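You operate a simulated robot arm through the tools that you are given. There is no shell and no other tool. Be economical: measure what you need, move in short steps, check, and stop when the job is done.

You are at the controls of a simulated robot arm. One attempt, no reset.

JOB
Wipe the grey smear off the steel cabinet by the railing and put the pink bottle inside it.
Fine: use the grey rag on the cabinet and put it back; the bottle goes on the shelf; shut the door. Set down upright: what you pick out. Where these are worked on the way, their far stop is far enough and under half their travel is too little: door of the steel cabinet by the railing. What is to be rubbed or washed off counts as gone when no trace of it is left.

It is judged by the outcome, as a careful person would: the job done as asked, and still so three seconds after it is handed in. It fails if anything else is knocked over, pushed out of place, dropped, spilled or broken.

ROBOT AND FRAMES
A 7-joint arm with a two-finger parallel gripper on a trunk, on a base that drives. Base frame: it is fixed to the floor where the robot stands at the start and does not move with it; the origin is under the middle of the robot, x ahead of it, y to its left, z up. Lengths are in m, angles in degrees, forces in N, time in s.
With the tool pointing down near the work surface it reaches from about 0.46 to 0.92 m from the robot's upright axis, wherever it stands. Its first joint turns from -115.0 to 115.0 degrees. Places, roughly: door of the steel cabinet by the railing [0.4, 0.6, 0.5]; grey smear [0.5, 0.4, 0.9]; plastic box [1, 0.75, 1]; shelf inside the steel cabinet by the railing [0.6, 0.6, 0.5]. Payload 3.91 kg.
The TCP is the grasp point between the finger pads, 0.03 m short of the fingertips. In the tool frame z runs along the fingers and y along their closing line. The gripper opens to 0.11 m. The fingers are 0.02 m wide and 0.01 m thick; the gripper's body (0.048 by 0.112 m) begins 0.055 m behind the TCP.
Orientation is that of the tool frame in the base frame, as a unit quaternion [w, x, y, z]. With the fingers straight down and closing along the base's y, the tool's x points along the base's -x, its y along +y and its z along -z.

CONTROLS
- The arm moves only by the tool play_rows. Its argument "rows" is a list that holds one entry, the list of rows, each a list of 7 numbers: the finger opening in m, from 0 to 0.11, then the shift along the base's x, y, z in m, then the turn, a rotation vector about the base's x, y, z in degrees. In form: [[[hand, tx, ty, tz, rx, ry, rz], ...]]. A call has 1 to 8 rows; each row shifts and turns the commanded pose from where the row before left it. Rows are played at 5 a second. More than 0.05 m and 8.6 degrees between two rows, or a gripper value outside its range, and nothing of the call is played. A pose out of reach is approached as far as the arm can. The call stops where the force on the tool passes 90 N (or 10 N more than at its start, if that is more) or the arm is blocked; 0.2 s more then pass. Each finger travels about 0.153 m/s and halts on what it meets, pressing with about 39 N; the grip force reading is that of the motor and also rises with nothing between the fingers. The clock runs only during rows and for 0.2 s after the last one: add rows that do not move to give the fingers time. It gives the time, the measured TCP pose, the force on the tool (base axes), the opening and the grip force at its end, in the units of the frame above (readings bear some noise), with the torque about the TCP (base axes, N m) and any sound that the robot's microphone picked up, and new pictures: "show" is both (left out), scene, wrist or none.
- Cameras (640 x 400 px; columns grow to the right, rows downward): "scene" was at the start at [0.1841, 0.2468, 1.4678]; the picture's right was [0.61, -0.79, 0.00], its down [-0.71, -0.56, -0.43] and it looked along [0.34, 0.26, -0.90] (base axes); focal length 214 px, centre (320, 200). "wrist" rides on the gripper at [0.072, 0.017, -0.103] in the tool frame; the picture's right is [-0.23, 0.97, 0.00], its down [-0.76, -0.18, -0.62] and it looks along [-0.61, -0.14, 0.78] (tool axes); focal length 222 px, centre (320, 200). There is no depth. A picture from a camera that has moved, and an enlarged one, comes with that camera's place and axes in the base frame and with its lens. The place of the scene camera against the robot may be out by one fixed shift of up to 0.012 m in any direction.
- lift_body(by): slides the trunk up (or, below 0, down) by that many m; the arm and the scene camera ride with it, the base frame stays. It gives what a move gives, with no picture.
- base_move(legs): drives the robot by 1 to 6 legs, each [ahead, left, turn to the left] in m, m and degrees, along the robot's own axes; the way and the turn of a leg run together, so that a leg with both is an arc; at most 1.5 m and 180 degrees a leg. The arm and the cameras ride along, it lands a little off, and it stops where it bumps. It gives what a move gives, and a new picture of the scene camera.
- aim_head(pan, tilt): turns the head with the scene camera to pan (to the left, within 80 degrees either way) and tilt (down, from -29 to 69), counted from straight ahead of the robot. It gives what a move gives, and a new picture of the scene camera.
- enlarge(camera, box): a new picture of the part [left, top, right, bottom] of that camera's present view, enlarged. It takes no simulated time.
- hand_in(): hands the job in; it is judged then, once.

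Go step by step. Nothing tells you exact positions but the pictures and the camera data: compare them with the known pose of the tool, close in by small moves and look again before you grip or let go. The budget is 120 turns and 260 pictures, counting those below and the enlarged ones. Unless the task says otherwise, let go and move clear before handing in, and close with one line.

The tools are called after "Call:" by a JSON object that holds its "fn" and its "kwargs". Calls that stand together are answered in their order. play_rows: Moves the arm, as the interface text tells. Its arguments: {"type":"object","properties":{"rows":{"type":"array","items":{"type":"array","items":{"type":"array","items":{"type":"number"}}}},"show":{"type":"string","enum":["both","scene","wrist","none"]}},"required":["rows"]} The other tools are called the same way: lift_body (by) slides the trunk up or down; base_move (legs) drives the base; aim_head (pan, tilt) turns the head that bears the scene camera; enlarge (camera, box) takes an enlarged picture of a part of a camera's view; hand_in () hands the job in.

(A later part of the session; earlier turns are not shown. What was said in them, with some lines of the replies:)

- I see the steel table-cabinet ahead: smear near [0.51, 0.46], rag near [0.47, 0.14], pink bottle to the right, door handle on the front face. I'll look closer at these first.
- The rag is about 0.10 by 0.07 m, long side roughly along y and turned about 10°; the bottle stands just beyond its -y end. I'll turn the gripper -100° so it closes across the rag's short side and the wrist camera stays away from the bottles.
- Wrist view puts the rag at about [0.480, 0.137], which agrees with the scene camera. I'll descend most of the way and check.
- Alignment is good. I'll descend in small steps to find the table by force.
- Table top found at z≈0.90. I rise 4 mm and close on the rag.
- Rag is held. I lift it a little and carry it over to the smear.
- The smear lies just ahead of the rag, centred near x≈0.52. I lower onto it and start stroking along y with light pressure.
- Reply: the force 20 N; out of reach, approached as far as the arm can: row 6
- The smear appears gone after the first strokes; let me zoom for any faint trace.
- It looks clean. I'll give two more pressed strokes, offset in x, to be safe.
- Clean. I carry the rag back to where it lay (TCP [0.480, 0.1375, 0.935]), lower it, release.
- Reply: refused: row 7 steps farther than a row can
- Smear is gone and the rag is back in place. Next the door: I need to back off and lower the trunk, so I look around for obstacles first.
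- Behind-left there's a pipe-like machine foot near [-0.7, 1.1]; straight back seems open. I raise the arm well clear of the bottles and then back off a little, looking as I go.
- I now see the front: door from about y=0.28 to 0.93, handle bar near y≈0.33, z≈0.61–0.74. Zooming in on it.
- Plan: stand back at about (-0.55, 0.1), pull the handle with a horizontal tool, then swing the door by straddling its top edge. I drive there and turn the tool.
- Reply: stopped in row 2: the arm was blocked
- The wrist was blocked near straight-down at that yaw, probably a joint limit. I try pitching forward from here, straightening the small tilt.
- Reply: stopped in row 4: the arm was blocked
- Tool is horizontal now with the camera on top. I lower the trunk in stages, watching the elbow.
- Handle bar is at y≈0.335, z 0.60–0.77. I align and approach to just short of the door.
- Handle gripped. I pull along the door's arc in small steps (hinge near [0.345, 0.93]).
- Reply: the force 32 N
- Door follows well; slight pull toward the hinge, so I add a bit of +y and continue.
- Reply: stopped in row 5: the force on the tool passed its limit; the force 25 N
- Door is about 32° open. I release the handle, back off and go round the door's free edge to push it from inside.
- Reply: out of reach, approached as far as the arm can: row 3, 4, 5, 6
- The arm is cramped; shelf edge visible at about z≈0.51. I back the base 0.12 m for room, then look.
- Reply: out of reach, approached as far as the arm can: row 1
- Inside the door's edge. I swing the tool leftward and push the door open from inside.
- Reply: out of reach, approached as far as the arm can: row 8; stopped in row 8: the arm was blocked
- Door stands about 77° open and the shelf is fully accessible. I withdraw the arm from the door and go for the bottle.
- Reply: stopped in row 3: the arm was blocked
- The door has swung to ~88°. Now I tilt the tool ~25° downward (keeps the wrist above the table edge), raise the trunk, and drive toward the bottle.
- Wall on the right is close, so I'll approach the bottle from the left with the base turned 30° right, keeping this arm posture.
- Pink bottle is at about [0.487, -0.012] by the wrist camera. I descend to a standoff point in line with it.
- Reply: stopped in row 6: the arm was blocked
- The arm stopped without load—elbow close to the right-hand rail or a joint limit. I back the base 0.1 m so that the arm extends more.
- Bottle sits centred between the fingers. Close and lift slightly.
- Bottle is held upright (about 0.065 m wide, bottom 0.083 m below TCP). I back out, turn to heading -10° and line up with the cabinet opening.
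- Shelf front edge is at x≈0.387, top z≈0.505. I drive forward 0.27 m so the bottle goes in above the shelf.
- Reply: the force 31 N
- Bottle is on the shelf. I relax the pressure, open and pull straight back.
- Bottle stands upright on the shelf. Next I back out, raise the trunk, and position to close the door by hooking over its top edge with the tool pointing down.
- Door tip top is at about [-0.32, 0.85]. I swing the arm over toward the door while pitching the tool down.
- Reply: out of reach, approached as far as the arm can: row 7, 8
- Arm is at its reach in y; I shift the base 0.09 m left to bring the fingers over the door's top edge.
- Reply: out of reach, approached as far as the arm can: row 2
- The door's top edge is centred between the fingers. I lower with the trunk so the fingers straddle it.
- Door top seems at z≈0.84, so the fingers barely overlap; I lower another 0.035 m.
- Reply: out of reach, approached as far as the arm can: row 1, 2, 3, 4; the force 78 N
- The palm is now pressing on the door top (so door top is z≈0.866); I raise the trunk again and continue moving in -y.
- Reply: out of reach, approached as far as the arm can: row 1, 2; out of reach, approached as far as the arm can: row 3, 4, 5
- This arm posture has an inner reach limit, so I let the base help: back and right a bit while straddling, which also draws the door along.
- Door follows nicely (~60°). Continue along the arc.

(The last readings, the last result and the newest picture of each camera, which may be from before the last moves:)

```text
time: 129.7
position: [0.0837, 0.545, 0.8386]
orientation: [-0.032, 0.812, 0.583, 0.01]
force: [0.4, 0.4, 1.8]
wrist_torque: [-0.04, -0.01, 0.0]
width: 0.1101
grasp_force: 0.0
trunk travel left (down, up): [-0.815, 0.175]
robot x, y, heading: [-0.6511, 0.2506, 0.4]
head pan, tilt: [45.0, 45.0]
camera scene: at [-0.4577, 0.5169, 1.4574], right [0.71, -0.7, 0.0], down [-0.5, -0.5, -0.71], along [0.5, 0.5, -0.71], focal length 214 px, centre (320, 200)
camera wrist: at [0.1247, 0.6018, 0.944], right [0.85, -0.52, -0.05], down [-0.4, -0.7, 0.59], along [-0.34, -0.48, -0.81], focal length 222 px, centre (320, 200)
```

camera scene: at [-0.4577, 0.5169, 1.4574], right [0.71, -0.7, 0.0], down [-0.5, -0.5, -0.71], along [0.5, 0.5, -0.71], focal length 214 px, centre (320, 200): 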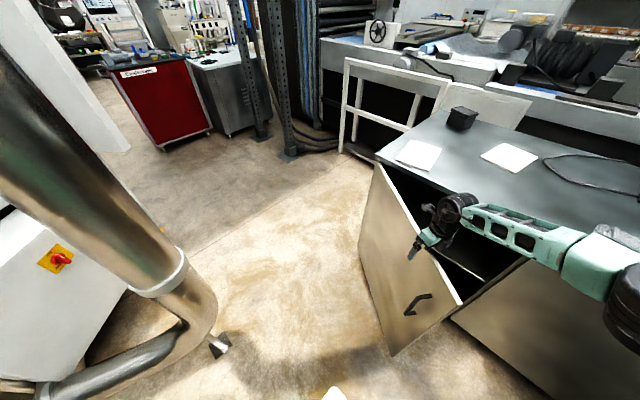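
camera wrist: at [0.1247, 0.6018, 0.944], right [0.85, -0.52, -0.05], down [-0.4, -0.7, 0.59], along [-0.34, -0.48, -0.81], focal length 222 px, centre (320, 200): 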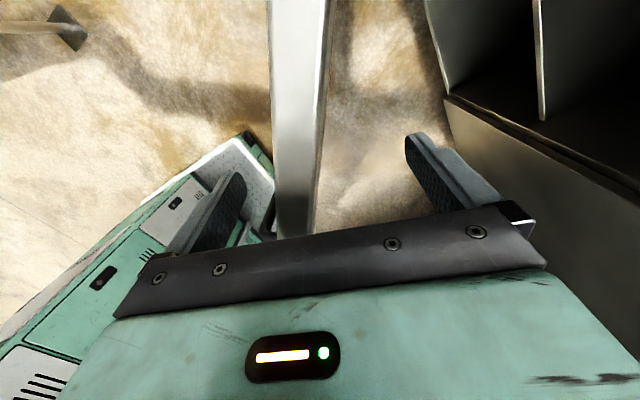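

Door at ~33°. Now I lift off, cross to the outside and push it shut with closed fingers.

Call:
{"fn": "play_rows", "kwargs": {"rows": [[[0.11, 0, 0, 0.05, 0, 0, 0], [0.11, 0, 0, 0.05, 0, 0, 0], [0.06, -0.012, 0.045, 0.01, 0, 0, 0], [0.0, -0.012, 0.045, 0, 0, 0, 0], [0.0, -0.01, 0.02, 0, 0, 0, 0], [0.0, 0, 0, 0, 0, 0, 0]]]}}

```text
time: 131.1
position: [0.047, 0.6549, 0.9491]
orientation: [-0.031, 0.813, 0.581, 0.01]
force: [0.3, -0.6, 0.3]
wrist_torque: [-0.02, -0.02, 0.01]
width: 0.0002
grasp_force: 37.4
trunk travel left (down, up): [-0.815, 0.175]
robot x, y, heading: [-0.651, 0.2485, 0.4]
head pan, tilt: [45.0, 45.0]
camera scene: at [-0.4575, 0.5166, 1.4575], right [0.71, -0.7, 0.0], down [-0.5, -0.5, -0.71], along [0.5, 0.5, -0.71], focal length 214 px, centre (320, 200)
camera wrist: at [0.0895, 0.7119, 1.055], right [0.85, -0.53, -0.05], down [-0.4, -0.7, 0.59], along [-0.35, -0.48, -0.81], focal length 222 px, centre (320, 200)
```

scene: 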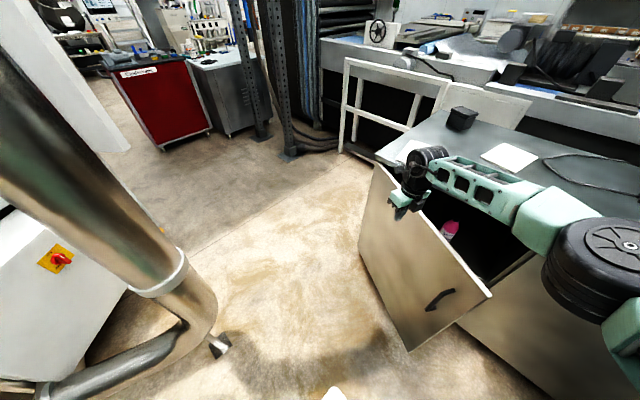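
wrist: 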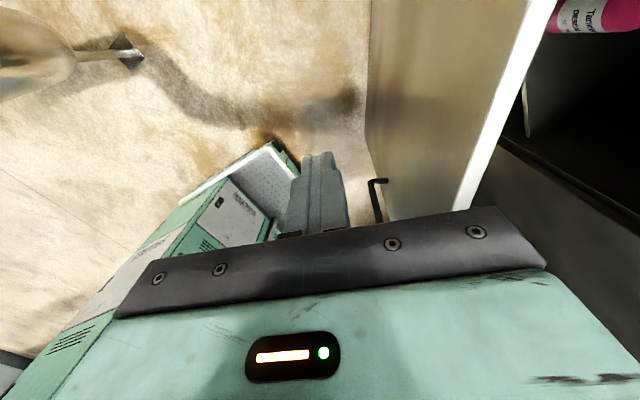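

Call:
{"fn": "play_rows", "kwargs": {"rows": [[[0, 0, 0, -0.045, 0, 0, 0], [0, 0, 0, -0.043, 0, 0, 0], [0, 0.03, -0.012, 0, 0, 0, 0], [0, 0.03, -0.012, 0, 0, 0, 0], [0, 0.03, -0.01, 0, 0, 0, 0], [0, 0.03, -0.01, 0, 0, 0, 0]]]}}

```text
time: 132.5
position: [0.1183, 0.5728, 0.8554]
orientation: [-0.033, 0.812, 0.583, 0.009]
force: [-0.5, 0.2, 0.5]
wrist_torque: [-0.01, 0.02, 0.02]
width: 0.0002
grasp_force: 37.5
out of reach, approached as far as the arm can: row 3, 4, 5, 6
trunk travel left (down, up): [-0.815, 0.175]
robot x, y, heading: [-0.6479, 0.2451, 0.2]
head pan, tilt: [45.0, 45.0]
camera scene: at [-0.4574, 0.5166, 1.4575], right [0.71, -0.7, 0.0], down [-0.5, -0.5, -0.71], along [0.5, 0.5, -0.71], focal length 214 px, centre (320, 200)
camera wrist: at [0.1602, 0.6303, 0.9612], right [0.85, -0.53, -0.05], down [-0.4, -0.7, 0.59], along [-0.35, -0.48, -0.81], focal length 222 px, centre (320, 200)
```

scene: 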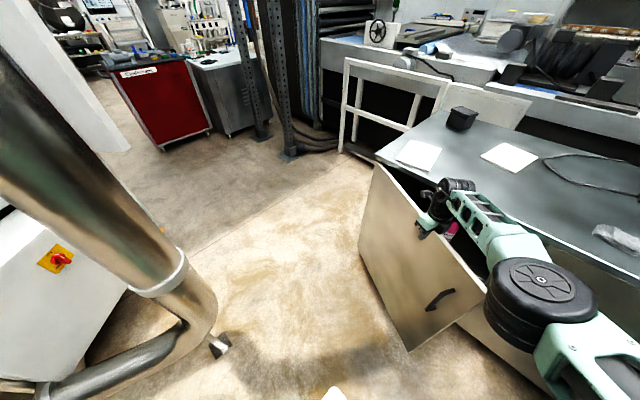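
wrist: 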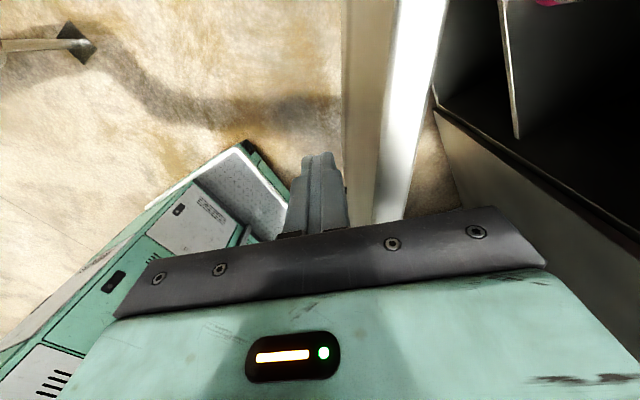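

The fingers are just outside the door. I push it shut by driving the base forward gently.

Call:
{"fn": "base_move", "kwargs": {"legs": [[0.15, 0, 0]]}}

Call:
{"fn": "play_rows", "kwargs": {"rows": [[[0, 0, 0, 0, 0, 0, 0]]], "show": "wrist"}}

```text
time: 133.8
position: [0.2674, 0.5733, 0.8567]
orientation: [-0.032, 0.812, 0.582, 0.01]
force: [-0.7, -0.1, 0.8]
wrist_torque: [0.0, 0.02, 0.01]
width: 0.0002
grasp_force: 37.7
trunk travel left (down, up): [-0.815, 0.175]
robot x, y, heading: [-0.4985, 0.2523, 0.2]
head pan, tilt: [45.0, 45.0]
camera scene: at [-0.3091, 0.5173, 1.4575], right [0.71, -0.7, 0.0], down [-0.5, -0.5, -0.71], along [0.5, 0.5, -0.71], focal length 214 px, centre (320, 200)
```

scene: 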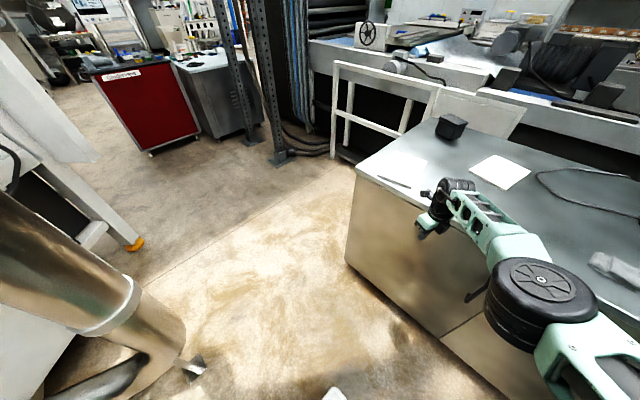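

```text
time: 134.2
position: [0.2662, 0.573, 0.8557]
orientation: [-0.032, 0.812, 0.582, 0.01]
force: [-0.1, 0.0, 0.1]
wrist_torque: [0.01, 0.02, 0.03]
width: 0.0
grasp_force: 37.3
trunk travel left (down, up): [-0.815, 0.175]
robot x, y, heading: [-0.4999, 0.2517, 0.1]
head pan, tilt: [45.0, 45.0]
camera wrist: at [0.3086, 0.6312, 0.9614], right [0.85, -0.53, -0.05], down [-0.4, -0.7, 0.59], along [-0.35, -0.48, -0.81], focal length 222 px, centre (320, 200)
```

wrist: 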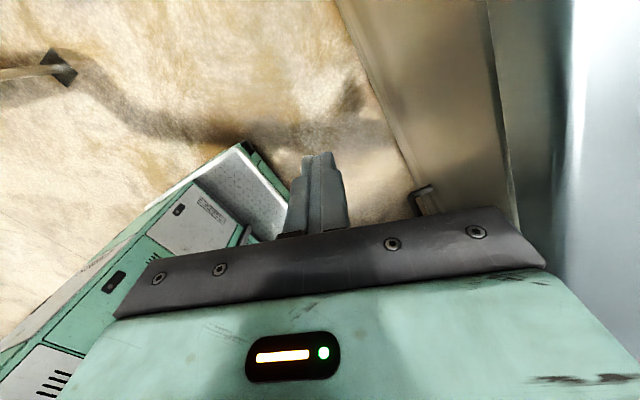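

Call:
{"fn": "enlarge", "kwargs": {"camera": "scene", "box": [330, 150, 530, 380]}}

Call:
{"fn": "enlarge", "kwargs": {"camera": "wrist", "box": [340, 0, 640, 220]}}

```text
1.74 times, centred on (430, 265) of scene
camera zoom: at [-0.309, 0.5173, 1.4575], right [0.71, -0.7, 0.0], down [-0.5, -0.5, -0.71], along [0.5, 0.5, -0.71], focal length 373 px, centre (129, 87)
```

zoom: 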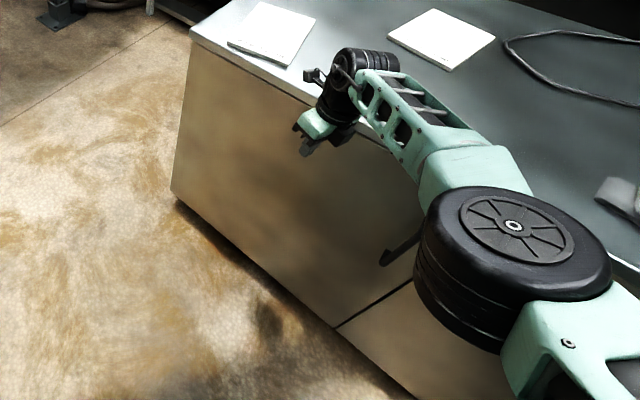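

```text
1.82 times, centred on (490, 110) of wrist
camera zoom: at [0.3086, 0.6312, 0.9614], right [0.85, -0.53, -0.05], down [-0.4, -0.7, 0.59], along [-0.35, -0.48, -0.81], focal length 404 px, centre (11, 364)
```

zoom: 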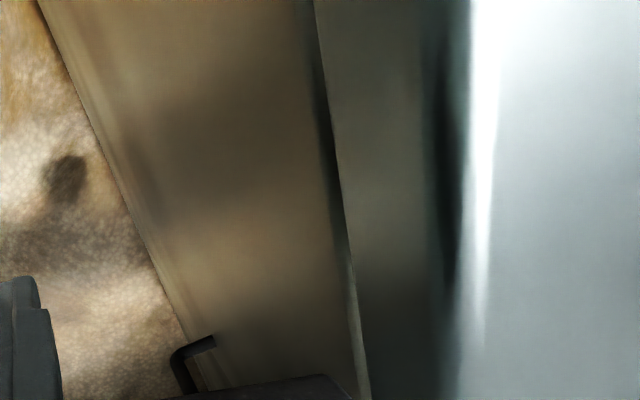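

Nearly shut. I give a gentle final push to make sure it is fully closed.

Call:
{"fn": "base_move", "kwargs": {"legs": [[0.045, -0.03, 0]]}}

Call:
{"fn": "play_rows", "kwargs": {"rows": [[[0, 0.004, 0, 0, 0, 0, 0], [0, 0.004, 0, 0, 0, 0, 0], [0, 0.004, 0, 0, 0, 0, 0], [0, 0.004, 0, 0, 0, 0, 0]]], "show": "wrist"}}

```text
time: 135.2
position: [0.3109, 0.5441, 0.8555]
orientation: [-0.032, 0.813, 0.582, 0.009]
force: [0.3, -0.1, -0.5]
wrist_torque: [0.0, -0.01, 0.01]
width: 0.0
grasp_force: 38.0
trunk travel left (down, up): [-0.815, 0.175]
robot x, y, heading: [-0.4546, 0.2217, 0.0]
head pan, tilt: [45.0, 45.0]
camera scene: at [-0.2636, 0.4876, 1.4575], right [0.71, -0.7, 0.0], down [-0.5, -0.5, -0.71], along [0.5, 0.5, -0.71], focal length 214 px, centre (320, 200)
```

scene: 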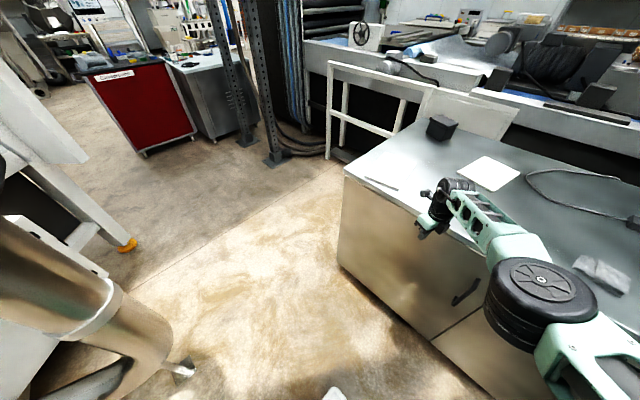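

```text
time: 136.2
position: [0.3189, 0.5395, 0.8562]
orientation: [-0.032, 0.813, 0.582, 0.01]
force: [-0.4, -0.8, -0.5]
wrist_torque: [0.0, -0.05, -0.04]
width: 0.0
grasp_force: 37.6
out of reach, approached as far as the arm can: row 2, 4
trunk travel left (down, up): [-0.815, 0.175]
robot x, y, heading: [-0.4552, 0.2209, 0.2]
head pan, tilt: [45.0, 45.0]
camera wrist: at [0.3608, 0.5965, 0.9614], right [0.85, -0.53, -0.05], down [-0.4, -0.7, 0.59], along [-0.35, -0.48, -0.81], focal length 222 px, centre (320, 200)
```

wrist: 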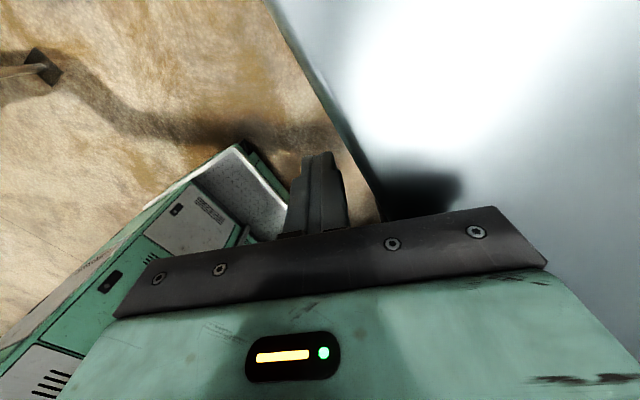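

No contact yet; I move toward the handle side where any gap would be largest and push there.

Call:
{"fn": "base_move", "kwargs": {"legs": [[-0.01, -0.14, 0], [0.02, 0, 0]]}}

Call:
{"fn": "play_rows", "kwargs": {"rows": [[[0, 0.003, 0, 0, 0, 0, 0], [0, 0, 0, 0, 0, 0, 0]]], "show": "wrist"}}

```text
time: 137.9
position: [0.3299, 0.3987, 0.8563]
orientation: [-0.032, 0.812, 0.582, 0.011]
force: [0.3, -1.6, -0.1]
wrist_torque: [0.02, -0.01, 0.03]
width: 0.0
grasp_force: 37.6
trunk travel left (down, up): [-0.815, 0.175]
robot x, y, heading: [-0.4464, 0.0803, 0.4]
head pan, tilt: [45.0, 45.0]
camera scene: at [-0.2527, 0.3465, 1.4575], right [0.71, -0.7, 0.0], down [-0.5, -0.5, -0.71], along [0.5, 0.5, -0.71], focal length 214 px, centre (320, 200)
```

scene: 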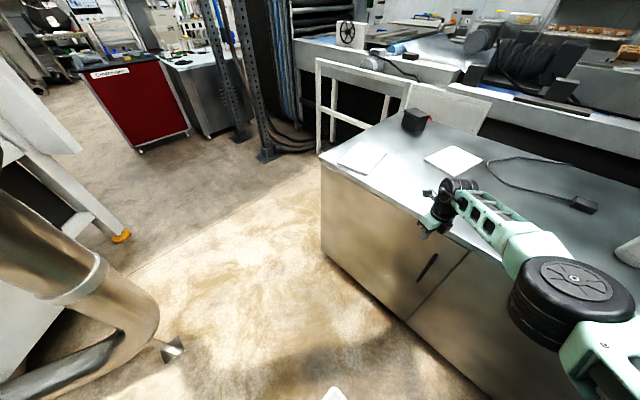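

```text
time: 138.5
position: [0.3309, 0.3965, 0.8565]
orientation: [-0.032, 0.813, 0.582, 0.01]
force: [0.2, 0.7, 0.6]
wrist_torque: [0.0, -0.01, 0.02]
width: 0.0
grasp_force: 37.6
trunk travel left (down, up): [-0.815, 0.175]
robot x, y, heading: [-0.445, 0.0767, 0.2]
head pan, tilt: [45.0, 45.0]
camera wrist: at [0.3729, 0.4533, 0.9613], right [0.85, -0.53, -0.05], down [-0.4, -0.7, 0.59], along [-0.35, -0.48, -0.81], focal length 222 px, centre (320, 200)
```

wrist: 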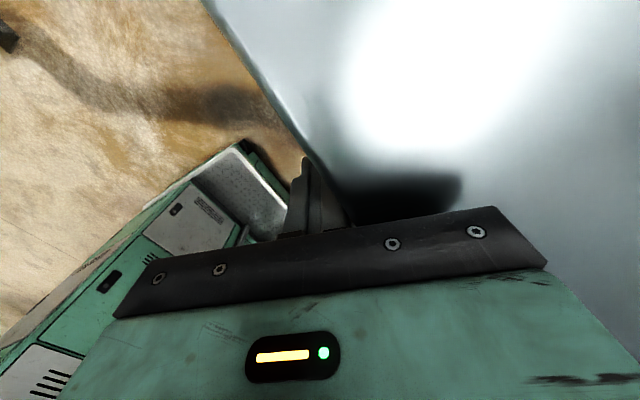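

Call:
{"fn": "play_rows", "kwargs": {"rows": [[[0, 0.003, 0, 0, 0, 0, 0], [0, 0.003, 0, 0, 0, 0, 0], [0, 0.003, 0, 0, 0, 0, 0], [0, 0, 0, 0, 0, 0, 0]]], "show": "none"}}

Call:
{"fn": "enlarge", "kwargs": {"camera": "scene", "box": [380, 170, 520, 340]}}

```text
time: 139.5
position: [0.3322, 0.3954, 0.8552]
orientation: [-0.032, 0.812, 0.582, 0.01]
force: [-0.2, -0.6, 0.1]
wrist_torque: [-0.01, -0.03, 0.03]
width: 0.0
grasp_force: 37.9
out of reach, approached as far as the arm can: row 1, 3
trunk travel left (down, up): [-0.815, 0.175]
robot x, y, heading: [-0.4453, 0.0812, 0.4]
head pan, tilt: [45.0, 45.0]
```

```text
2.35 times, centred on (450, 255) of scene
camera zoom: at [-0.2527, 0.3465, 1.4575], right [0.71, -0.7, 0.0], down [-0.5, -0.5, -0.71], along [0.5, 0.5, -0.71], focal length 505 px, centre (14, 71)
```

zoom: 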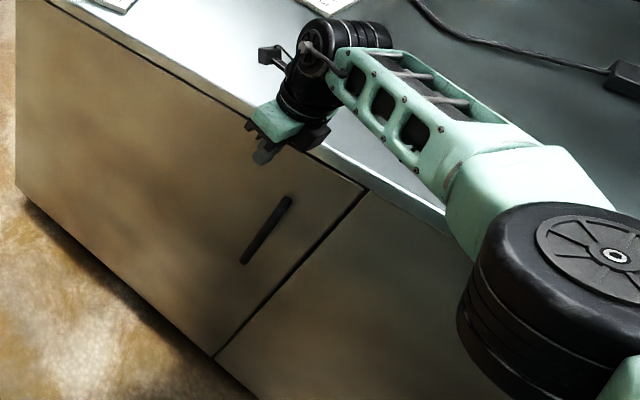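

Call:
{"fn": "base_move", "kwargs": {"legs": [[0.008, 0, 0]]}}

```text
time: 140.2
position: [0.3324, 0.3938, 0.8556]
orientation: [-0.033, 0.811, 0.584, 0.004]
force: [-71.9, -25.0, 5.2]
wrist_torque: [1.1, -3.25, -0.17]
width: 0.0
grasp_force: 37.6
trunk travel left (down, up): [-0.815, 0.175]
robot x, y, heading: [-0.4384, 0.0777, 0.4]
head pan, tilt: [45.0, 45.0]
camera scene: at [-0.249, 0.3451, 1.4582], right [0.71, -0.7, 0.0], down [-0.5, -0.5, -0.71], along [0.5, 0.5, -0.71], focal length 214 px, centre (320, 200)
```

scene: 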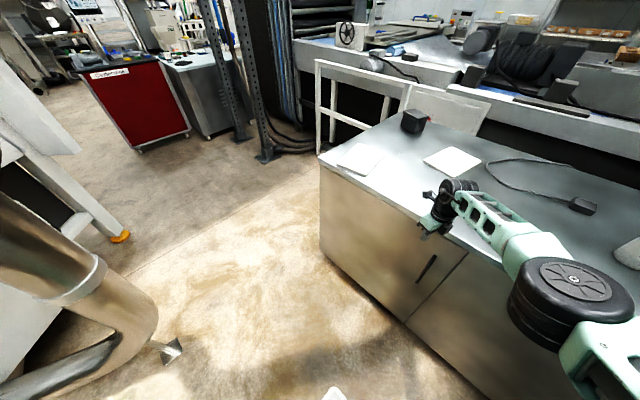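

Firm stop reached, door is against its frame. I back away and inspect everything.

Call:
{"fn": "base_move", "kwargs": {"legs": [[-0.3, 0, 0]]}}

Call:
{"fn": "aim_head", "kwargs": {"pan": 25, "tilt": 42}}

Call:
{"fn": "enlarge", "kwargs": {"camera": "scene", "box": [180, 110, 500, 390]}}

```text
time: 142.2
position: [0.0367, 0.3949, 0.8535]
orientation: [-0.033, 0.811, 0.585, 0.003]
force: [0.6, 0.3, -0.2]
wrist_torque: [0.04, -0.03, -0.02]
width: 0.0001
grasp_force: 37.5
trunk travel left (down, up): [-0.815, 0.175]
robot x, y, heading: [-0.736, 0.0767, 0.3]
head pan, tilt: [45.0, 45.0]
camera scene: at [-0.5422, 0.3451, 1.4575], right [0.71, -0.7, 0.0], down [-0.5, -0.5, -0.71], along [0.5, 0.5, -0.71], focal length 214 px, centre (320, 200)
```

scene: 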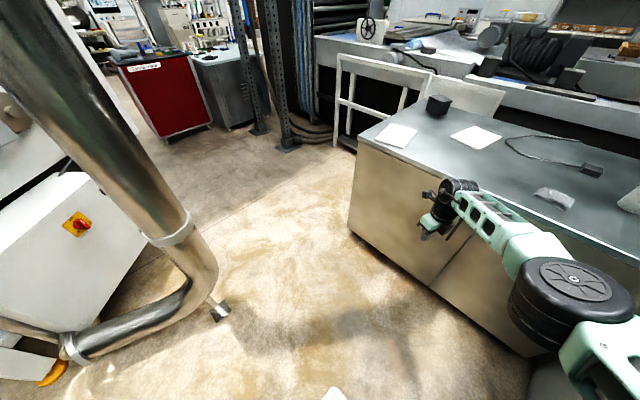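

```text
time: 143.1
position: [0.0377, 0.3961, 0.8539]
orientation: [-0.033, 0.811, 0.584, 0.003]
force: [0.5, 0.1, -0.1]
wrist_torque: [-0.02, -0.03, -0.02]
width: 0.0
grasp_force: 38.4
trunk travel left (down, up): [-0.815, 0.175]
robot x, y, heading: [-0.7323, 0.078, 0.4]
head pan, tilt: [25.0, 42.0]
camera scene: at [-0.5238, 0.3231, 1.4618], right [0.43, -0.9, 0.0], down [-0.6, -0.29, -0.74], along [0.67, 0.32, -0.67], focal length 214 px, centre (320, 200)
```

scene: 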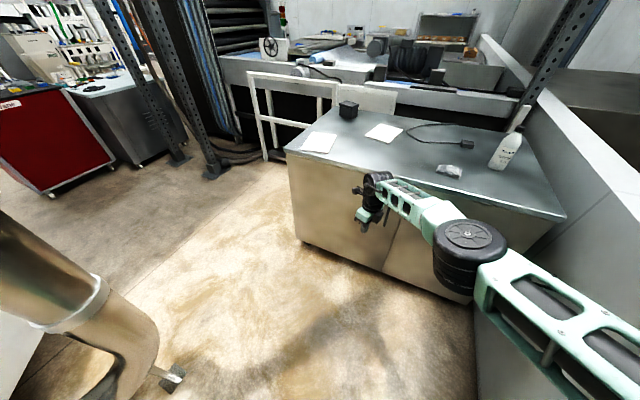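

```text
1.43 times, centred on (340, 250) of scene
camera zoom: at [-0.5238, 0.3231, 1.4618], right [0.43, -0.9, 0.0], down [-0.6, -0.29, -0.74], along [0.67, 0.32, -0.67], focal length 306 px, centre (291, 129)
```

zoom: 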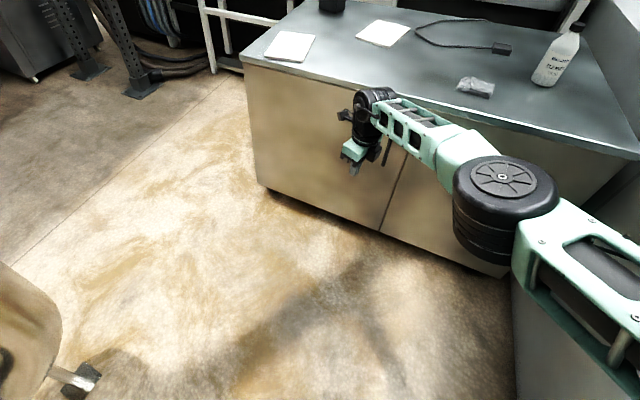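

Call:
{"fn": "enlarge", "kwargs": {"camera": "scene", "box": [370, 200, 430, 280]}}

Call:
{"fn": "enlarge", "kwargs": {"camera": "scene", "box": [300, 90, 540, 210]}}

```text
5.00 times, centred on (400, 240) of scene
camera zoom: at [-0.5238, 0.3231, 1.4618], right [0.43, -0.9, 0.0], down [-0.6, -0.29, -0.74], along [0.67, 0.32, -0.67], focal length 1072 px, centre (-80, 0)
```

zoom: 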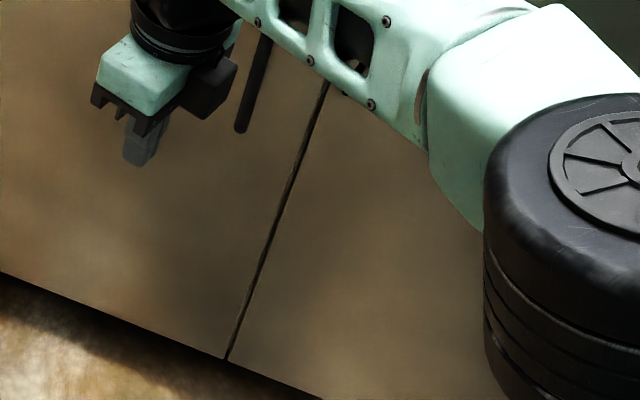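

```text
2.67 times, centred on (420, 150) of scene
camera zoom: at [-0.5238, 0.3231, 1.4618], right [0.43, -0.9, 0.0], down [-0.6, -0.29, -0.74], along [0.67, 0.32, -0.67], focal length 572 px, centre (53, 333)
```

zoom: 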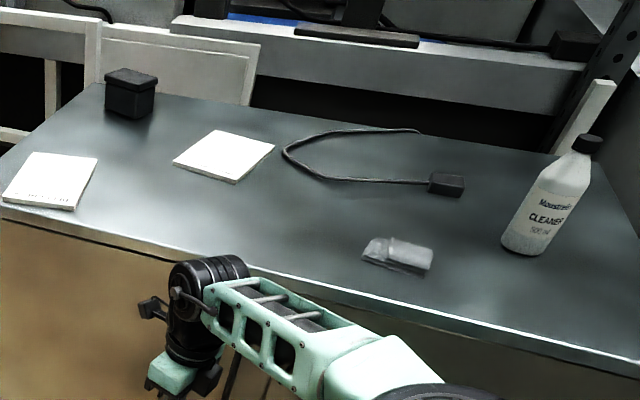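

The door is shut flush, the table is clean, the rag is back, and the other items look undisturbed. The bottle was last seen upright on the shelf, just before the door closed.

Call:
{"fn": "hand_in", "kwargs": {}}

```text
The job is handed in.
```

I wiped the smear off with the grey rag and put the rag back where it lay. The pink bottle is on the cabinet's shelf and the door is shut. I last saw the bottle standing upright just before the door closed.
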